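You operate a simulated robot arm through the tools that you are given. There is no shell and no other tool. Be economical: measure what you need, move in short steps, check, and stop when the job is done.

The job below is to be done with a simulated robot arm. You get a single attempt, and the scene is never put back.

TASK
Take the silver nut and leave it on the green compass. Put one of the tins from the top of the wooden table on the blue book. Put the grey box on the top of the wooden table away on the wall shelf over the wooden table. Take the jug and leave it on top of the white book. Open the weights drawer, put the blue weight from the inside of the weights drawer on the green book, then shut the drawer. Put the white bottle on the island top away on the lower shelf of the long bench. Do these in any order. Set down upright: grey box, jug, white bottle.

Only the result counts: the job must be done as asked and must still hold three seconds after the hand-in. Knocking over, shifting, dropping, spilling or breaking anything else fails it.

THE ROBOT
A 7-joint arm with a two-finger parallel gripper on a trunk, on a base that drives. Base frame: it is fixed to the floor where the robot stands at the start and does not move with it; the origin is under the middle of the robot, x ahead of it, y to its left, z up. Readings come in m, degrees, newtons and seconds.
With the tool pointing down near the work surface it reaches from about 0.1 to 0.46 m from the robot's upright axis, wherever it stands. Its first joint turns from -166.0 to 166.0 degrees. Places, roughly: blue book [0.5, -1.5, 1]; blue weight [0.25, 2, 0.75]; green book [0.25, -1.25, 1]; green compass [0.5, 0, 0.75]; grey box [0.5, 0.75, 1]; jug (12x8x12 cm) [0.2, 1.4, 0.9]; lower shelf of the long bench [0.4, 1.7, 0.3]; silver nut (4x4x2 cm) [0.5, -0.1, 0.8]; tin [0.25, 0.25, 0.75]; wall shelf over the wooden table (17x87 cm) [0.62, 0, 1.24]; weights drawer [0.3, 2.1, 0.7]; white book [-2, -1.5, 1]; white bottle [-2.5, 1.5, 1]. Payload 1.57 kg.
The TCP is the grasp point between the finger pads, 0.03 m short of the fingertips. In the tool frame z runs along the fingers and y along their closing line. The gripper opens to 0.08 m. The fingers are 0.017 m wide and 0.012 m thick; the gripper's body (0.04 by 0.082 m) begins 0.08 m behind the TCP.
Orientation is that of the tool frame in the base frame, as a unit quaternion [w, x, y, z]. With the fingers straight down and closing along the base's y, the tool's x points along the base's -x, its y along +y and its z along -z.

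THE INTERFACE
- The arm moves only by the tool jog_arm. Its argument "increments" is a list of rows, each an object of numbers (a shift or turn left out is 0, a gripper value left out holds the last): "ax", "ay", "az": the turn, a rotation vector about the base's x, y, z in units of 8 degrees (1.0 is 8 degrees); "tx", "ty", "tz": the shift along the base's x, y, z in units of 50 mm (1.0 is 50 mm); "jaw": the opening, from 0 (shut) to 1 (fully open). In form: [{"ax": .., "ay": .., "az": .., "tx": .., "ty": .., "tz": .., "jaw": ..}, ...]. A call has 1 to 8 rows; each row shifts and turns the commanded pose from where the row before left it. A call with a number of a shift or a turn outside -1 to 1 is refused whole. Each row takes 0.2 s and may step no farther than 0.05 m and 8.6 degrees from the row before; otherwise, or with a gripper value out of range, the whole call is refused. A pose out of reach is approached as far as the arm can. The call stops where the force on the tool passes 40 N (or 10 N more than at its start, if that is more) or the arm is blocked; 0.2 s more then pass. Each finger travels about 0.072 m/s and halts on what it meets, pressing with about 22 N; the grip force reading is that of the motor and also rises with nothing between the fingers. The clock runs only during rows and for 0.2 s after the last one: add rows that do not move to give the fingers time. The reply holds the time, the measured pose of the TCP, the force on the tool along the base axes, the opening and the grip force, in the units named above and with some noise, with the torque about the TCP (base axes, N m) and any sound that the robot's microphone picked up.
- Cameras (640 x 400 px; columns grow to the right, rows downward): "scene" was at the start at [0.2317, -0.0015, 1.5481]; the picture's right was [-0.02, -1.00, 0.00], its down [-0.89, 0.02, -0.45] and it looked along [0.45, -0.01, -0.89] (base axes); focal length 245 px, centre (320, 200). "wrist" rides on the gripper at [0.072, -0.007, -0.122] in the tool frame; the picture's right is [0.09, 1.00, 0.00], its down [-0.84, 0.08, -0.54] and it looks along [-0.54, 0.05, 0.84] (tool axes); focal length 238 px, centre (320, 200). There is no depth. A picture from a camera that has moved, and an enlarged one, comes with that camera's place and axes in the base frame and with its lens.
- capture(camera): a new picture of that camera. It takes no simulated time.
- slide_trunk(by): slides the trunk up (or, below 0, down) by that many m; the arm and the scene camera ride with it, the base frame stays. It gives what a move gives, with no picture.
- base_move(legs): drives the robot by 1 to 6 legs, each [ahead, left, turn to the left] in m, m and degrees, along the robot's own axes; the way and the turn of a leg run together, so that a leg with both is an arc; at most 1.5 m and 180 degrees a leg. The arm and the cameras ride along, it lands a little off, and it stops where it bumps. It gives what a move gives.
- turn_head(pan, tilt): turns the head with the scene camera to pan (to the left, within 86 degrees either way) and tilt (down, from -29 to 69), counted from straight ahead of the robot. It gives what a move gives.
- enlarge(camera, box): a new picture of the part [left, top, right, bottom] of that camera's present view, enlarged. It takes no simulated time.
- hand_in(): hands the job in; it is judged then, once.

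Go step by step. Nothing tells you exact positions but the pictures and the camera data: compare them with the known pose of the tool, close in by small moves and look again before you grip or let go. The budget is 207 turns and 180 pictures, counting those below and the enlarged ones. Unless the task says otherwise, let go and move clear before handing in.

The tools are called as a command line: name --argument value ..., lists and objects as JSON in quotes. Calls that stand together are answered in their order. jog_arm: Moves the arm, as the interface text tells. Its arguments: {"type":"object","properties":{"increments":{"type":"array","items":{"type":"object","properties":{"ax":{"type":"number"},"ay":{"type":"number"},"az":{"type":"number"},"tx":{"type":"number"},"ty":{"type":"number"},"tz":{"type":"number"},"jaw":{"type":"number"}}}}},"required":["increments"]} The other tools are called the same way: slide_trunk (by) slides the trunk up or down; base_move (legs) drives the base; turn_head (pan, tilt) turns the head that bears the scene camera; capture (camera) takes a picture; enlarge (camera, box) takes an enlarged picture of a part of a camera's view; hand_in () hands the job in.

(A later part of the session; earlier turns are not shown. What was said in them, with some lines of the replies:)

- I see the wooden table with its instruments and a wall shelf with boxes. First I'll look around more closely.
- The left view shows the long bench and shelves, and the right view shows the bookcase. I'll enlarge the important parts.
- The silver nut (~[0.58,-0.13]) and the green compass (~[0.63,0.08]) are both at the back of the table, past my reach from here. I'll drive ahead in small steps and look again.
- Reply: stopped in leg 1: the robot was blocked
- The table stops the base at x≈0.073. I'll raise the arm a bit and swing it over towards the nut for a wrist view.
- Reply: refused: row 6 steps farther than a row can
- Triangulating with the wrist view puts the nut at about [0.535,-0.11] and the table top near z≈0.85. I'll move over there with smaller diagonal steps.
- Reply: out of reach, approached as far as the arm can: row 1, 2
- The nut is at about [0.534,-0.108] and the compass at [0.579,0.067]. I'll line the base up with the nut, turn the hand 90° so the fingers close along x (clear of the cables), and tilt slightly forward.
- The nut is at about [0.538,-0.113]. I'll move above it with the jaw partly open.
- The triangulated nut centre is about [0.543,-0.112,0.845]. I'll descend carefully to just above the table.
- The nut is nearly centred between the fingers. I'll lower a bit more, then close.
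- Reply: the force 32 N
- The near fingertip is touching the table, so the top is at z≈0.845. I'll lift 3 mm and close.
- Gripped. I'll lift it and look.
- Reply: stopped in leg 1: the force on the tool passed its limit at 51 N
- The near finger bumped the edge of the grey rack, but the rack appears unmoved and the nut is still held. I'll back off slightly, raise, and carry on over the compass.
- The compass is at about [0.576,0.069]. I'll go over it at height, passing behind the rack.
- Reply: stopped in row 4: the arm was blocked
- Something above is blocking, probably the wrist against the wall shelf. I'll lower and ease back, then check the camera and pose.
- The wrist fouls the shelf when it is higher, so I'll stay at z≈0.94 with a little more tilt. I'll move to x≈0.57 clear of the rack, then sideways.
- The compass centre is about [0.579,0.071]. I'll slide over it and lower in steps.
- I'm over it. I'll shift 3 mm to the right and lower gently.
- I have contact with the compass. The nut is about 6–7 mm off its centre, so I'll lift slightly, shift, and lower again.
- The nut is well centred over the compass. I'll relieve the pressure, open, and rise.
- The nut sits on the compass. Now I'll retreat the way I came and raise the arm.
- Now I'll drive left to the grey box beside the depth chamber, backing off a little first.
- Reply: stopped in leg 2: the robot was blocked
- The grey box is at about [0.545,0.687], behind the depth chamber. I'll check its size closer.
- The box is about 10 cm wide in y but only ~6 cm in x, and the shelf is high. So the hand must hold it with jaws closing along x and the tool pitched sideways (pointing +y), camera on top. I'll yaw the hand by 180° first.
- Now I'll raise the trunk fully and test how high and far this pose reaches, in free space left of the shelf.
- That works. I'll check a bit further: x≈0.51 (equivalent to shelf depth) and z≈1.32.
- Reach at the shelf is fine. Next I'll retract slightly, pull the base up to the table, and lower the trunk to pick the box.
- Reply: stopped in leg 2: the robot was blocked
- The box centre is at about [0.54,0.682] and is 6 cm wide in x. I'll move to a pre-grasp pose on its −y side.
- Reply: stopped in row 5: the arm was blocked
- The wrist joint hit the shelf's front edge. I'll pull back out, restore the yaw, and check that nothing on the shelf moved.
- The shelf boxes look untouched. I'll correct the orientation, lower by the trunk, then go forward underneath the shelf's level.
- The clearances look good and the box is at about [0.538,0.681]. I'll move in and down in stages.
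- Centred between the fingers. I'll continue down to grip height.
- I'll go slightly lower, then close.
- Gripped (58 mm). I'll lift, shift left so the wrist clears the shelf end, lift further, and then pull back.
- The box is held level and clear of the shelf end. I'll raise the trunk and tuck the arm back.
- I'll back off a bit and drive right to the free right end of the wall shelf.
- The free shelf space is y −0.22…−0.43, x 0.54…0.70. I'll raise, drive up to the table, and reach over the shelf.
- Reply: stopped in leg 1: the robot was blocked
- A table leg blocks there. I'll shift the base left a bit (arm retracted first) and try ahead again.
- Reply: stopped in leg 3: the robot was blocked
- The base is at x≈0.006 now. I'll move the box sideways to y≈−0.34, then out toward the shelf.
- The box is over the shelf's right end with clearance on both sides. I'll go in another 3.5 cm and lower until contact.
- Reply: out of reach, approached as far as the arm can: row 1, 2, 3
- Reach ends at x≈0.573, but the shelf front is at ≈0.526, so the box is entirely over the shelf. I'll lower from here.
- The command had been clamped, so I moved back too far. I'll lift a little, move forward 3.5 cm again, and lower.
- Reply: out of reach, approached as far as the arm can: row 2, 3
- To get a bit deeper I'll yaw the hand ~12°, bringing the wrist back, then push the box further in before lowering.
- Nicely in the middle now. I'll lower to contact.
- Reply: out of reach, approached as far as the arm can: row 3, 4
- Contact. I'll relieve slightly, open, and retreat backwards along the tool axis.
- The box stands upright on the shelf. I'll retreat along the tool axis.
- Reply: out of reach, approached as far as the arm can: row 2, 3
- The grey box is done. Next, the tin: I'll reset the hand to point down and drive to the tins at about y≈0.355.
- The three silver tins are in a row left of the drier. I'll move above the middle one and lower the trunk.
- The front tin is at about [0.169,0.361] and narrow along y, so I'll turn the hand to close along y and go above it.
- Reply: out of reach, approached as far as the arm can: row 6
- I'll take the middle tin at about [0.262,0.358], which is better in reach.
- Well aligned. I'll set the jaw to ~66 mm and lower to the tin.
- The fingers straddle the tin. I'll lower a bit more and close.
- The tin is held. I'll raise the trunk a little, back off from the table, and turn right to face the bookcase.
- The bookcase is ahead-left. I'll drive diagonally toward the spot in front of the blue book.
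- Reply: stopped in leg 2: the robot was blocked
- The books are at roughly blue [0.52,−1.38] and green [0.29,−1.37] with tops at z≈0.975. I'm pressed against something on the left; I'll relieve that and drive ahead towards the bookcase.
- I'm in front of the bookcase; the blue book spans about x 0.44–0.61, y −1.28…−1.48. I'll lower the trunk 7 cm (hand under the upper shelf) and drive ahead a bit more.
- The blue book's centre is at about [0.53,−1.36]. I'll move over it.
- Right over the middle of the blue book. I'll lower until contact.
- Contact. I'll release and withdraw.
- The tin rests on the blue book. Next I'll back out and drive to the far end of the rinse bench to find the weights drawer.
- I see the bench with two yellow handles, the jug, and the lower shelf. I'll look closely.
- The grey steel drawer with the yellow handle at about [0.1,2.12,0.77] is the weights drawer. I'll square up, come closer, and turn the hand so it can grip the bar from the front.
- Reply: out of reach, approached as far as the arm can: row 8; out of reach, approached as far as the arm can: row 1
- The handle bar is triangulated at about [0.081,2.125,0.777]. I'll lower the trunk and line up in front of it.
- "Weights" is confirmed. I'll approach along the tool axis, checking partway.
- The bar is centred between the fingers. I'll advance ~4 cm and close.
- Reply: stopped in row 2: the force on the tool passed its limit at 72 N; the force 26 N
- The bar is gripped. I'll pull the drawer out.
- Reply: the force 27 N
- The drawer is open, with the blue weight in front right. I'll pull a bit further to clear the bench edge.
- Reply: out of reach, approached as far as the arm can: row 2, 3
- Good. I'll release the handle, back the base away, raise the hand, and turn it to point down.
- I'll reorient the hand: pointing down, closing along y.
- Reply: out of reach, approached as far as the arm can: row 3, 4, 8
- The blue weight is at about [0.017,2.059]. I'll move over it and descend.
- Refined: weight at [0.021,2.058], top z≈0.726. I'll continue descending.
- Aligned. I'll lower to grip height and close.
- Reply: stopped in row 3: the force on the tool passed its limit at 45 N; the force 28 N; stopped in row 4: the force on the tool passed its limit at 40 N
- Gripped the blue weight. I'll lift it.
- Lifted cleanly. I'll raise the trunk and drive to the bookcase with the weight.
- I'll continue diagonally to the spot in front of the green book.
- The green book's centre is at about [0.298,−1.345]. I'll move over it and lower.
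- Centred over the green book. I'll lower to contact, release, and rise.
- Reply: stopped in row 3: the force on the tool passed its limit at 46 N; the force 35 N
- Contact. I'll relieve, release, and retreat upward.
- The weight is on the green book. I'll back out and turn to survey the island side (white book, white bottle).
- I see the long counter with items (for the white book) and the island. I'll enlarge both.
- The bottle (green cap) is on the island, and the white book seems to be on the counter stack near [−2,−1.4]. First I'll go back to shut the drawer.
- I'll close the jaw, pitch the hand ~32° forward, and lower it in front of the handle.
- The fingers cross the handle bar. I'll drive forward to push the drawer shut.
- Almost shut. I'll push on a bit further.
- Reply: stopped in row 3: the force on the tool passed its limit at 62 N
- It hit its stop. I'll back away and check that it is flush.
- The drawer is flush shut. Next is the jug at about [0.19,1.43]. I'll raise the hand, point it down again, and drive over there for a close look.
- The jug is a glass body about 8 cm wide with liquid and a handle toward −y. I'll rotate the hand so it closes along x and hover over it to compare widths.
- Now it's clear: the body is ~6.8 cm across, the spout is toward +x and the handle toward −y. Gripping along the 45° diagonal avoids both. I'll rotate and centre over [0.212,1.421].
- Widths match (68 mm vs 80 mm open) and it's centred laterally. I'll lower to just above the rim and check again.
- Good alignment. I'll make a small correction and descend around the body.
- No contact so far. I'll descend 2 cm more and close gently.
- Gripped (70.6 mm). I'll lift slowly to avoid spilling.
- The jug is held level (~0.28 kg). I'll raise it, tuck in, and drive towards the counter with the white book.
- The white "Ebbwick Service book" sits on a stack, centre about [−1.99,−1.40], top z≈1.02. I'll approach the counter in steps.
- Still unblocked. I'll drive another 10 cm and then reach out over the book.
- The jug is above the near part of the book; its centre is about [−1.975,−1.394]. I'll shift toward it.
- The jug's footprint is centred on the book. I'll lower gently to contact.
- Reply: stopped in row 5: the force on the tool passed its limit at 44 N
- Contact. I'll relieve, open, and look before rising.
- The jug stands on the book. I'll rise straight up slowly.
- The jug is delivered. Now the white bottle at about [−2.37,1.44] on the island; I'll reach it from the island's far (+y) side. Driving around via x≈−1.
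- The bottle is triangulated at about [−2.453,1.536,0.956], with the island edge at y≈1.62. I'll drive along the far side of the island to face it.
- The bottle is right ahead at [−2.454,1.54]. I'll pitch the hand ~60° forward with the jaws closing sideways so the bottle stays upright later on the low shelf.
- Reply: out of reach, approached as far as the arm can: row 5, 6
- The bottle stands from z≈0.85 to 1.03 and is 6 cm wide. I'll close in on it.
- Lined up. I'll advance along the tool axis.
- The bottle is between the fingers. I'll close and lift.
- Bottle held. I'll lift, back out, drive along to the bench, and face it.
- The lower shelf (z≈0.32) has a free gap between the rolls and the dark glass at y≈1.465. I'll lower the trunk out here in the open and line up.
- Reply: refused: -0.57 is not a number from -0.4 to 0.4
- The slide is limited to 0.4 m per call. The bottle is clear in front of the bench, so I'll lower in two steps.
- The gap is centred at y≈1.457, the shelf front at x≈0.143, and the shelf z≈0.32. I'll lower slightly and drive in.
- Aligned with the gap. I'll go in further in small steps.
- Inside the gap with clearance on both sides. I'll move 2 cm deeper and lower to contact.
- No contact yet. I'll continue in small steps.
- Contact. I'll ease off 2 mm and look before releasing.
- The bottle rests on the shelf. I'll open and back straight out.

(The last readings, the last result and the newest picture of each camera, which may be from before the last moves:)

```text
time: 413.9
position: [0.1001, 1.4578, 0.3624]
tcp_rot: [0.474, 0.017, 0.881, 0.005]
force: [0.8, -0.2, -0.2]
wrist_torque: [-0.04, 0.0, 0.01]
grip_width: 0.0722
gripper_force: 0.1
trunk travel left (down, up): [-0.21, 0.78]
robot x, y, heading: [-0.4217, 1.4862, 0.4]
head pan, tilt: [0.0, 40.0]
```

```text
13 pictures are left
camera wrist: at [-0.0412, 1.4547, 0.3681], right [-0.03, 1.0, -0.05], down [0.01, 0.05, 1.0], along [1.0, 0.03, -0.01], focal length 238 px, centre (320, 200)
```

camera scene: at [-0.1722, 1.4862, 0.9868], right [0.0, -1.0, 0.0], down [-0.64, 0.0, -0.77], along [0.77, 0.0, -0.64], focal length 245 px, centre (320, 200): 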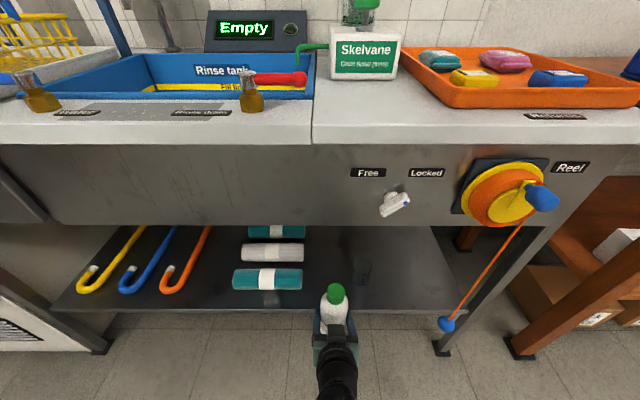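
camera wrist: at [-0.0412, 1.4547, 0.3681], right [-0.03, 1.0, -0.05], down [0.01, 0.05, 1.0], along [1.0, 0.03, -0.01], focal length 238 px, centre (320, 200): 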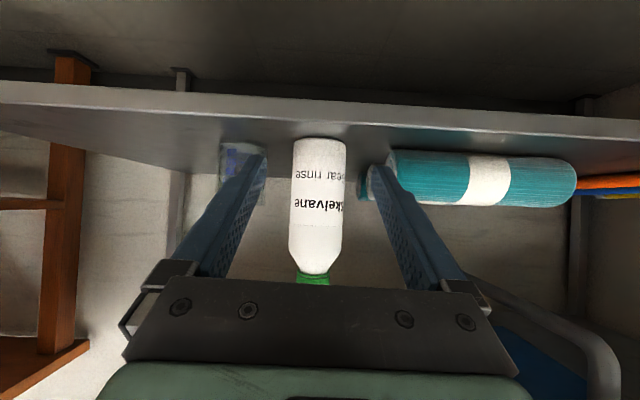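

The bottle stands upright on the lower shelf. I'll back well clear and take a final look.

base_move --legs '[[-0.4, 0, 0]]'

slide_trunk --by 0.4

turn_head --pan 0 --tilt 25

capture --camera "scene"

turn_head --pan -50 --tilt 20

capture --camera "scene"

```text
time: 416.3
position: [-0.2941, 1.458, 0.361]
tcp_rot: [0.473, 0.015, 0.881, 0.006]
force: [-0.4, -0.7, 0.2]
wrist_torque: [0.0, 0.02, 0.01]
grip_width: 0.072
gripper_force: 0.0
trunk travel left (down, up): [-0.21, 0.78]
robot x, y, heading: [-0.8156, 1.4857, 0.5]
head pan, tilt: [0.0, 40.0]
```

```text
time: 420.2
position: [-0.2947, 1.4575, 0.7615]
tcp_rot: [0.474, 0.014, 0.88, 0.007]
force: [0.6, 0.7, 1.0]
wrist_torque: [-0.03, 0.02, 0.02]
grip_width: 0.0719
gripper_force: 0.0
trunk travel left (down, up): [-0.61, 0.38]
robot x, y, heading: [-0.8161, 1.4882, 0.6]
head pan, tilt: [0.0, 40.0]
```

```text
time: 420.9
position: [-0.2946, 1.4569, 0.7616]
tcp_rot: [0.473, 0.015, 0.881, 0.006]
force: [0.2, -0.3, -0.2]
wrist_torque: [-0.06, 0.0, 0.0]
grip_width: 0.0717
gripper_force: 0.1
trunk travel left (down, up): [-0.61, 0.38]
robot x, y, heading: [-0.8162, 1.4852, 0.8]
head pan, tilt: [0.0, 25.0]
```

```text
12 pictures are left
camera scene: at [-0.5546, 1.485, 1.4102], right [0.01, -1.0, 0.0], down [-0.42, 0.0, -0.91], along [0.91, 0.01, -0.42], focal length 245 px, centre (320, 200)
```

scene: 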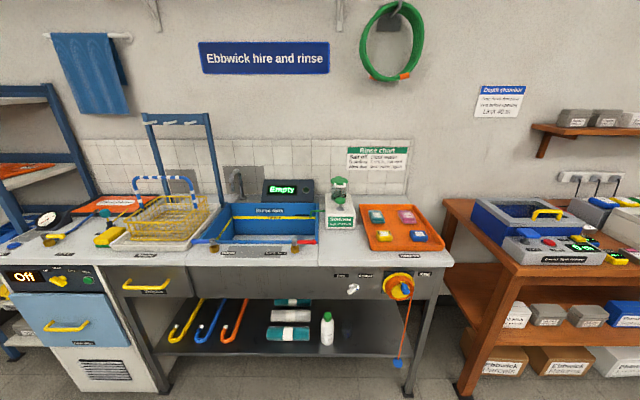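

```text
time: 422.1
position: [-0.2932, 1.4585, 0.7613]
tcp_rot: [0.474, 0.014, 0.881, 0.007]
force: [-0.3, -0.5, 0.5]
wrist_torque: [0.0, 0.01, -0.02]
grip_width: 0.0719
gripper_force: 0.1
trunk travel left (down, up): [-0.61, 0.38]
robot x, y, heading: [-0.8157, 1.4819, 0.6]
head pan, tilt: [-50.0, 20.0]
```

```text
11 pictures are left
camera scene: at [-0.5862, 1.4135, 1.4183], right [-0.76, -0.65, 0.0], down [-0.22, 0.26, -0.94], along [0.61, -0.71, -0.34], focal length 245 px, centre (320, 200)
```

scene: 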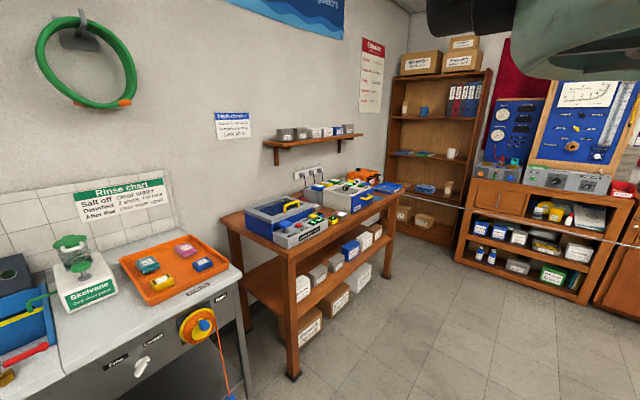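

The drawer is shut, the bottle stands on the lower shelf, and all the other items were placed and seen in position. Handing in.

hand_in

```text
The job is handed in.
```

I finished all six tasks and handed the job in; every item was in place when I last saw it.

- **Silver nut:** on the green compass.
- **Tin:** on the blue book.
- **Grey box:** upright at the right end of the wall shelf.
- **Jug:** upright on the white book.
- **Blue weight:** on the green book, and the weights drawer is shut flush.
- **White bottle:** upright on the lower shelf of the long bench.

On the way, the arm bumped the grey rack on the wooden table once and the wall shelf twice, and the base nudged a table leg. Nothing looked shifted afterwards.
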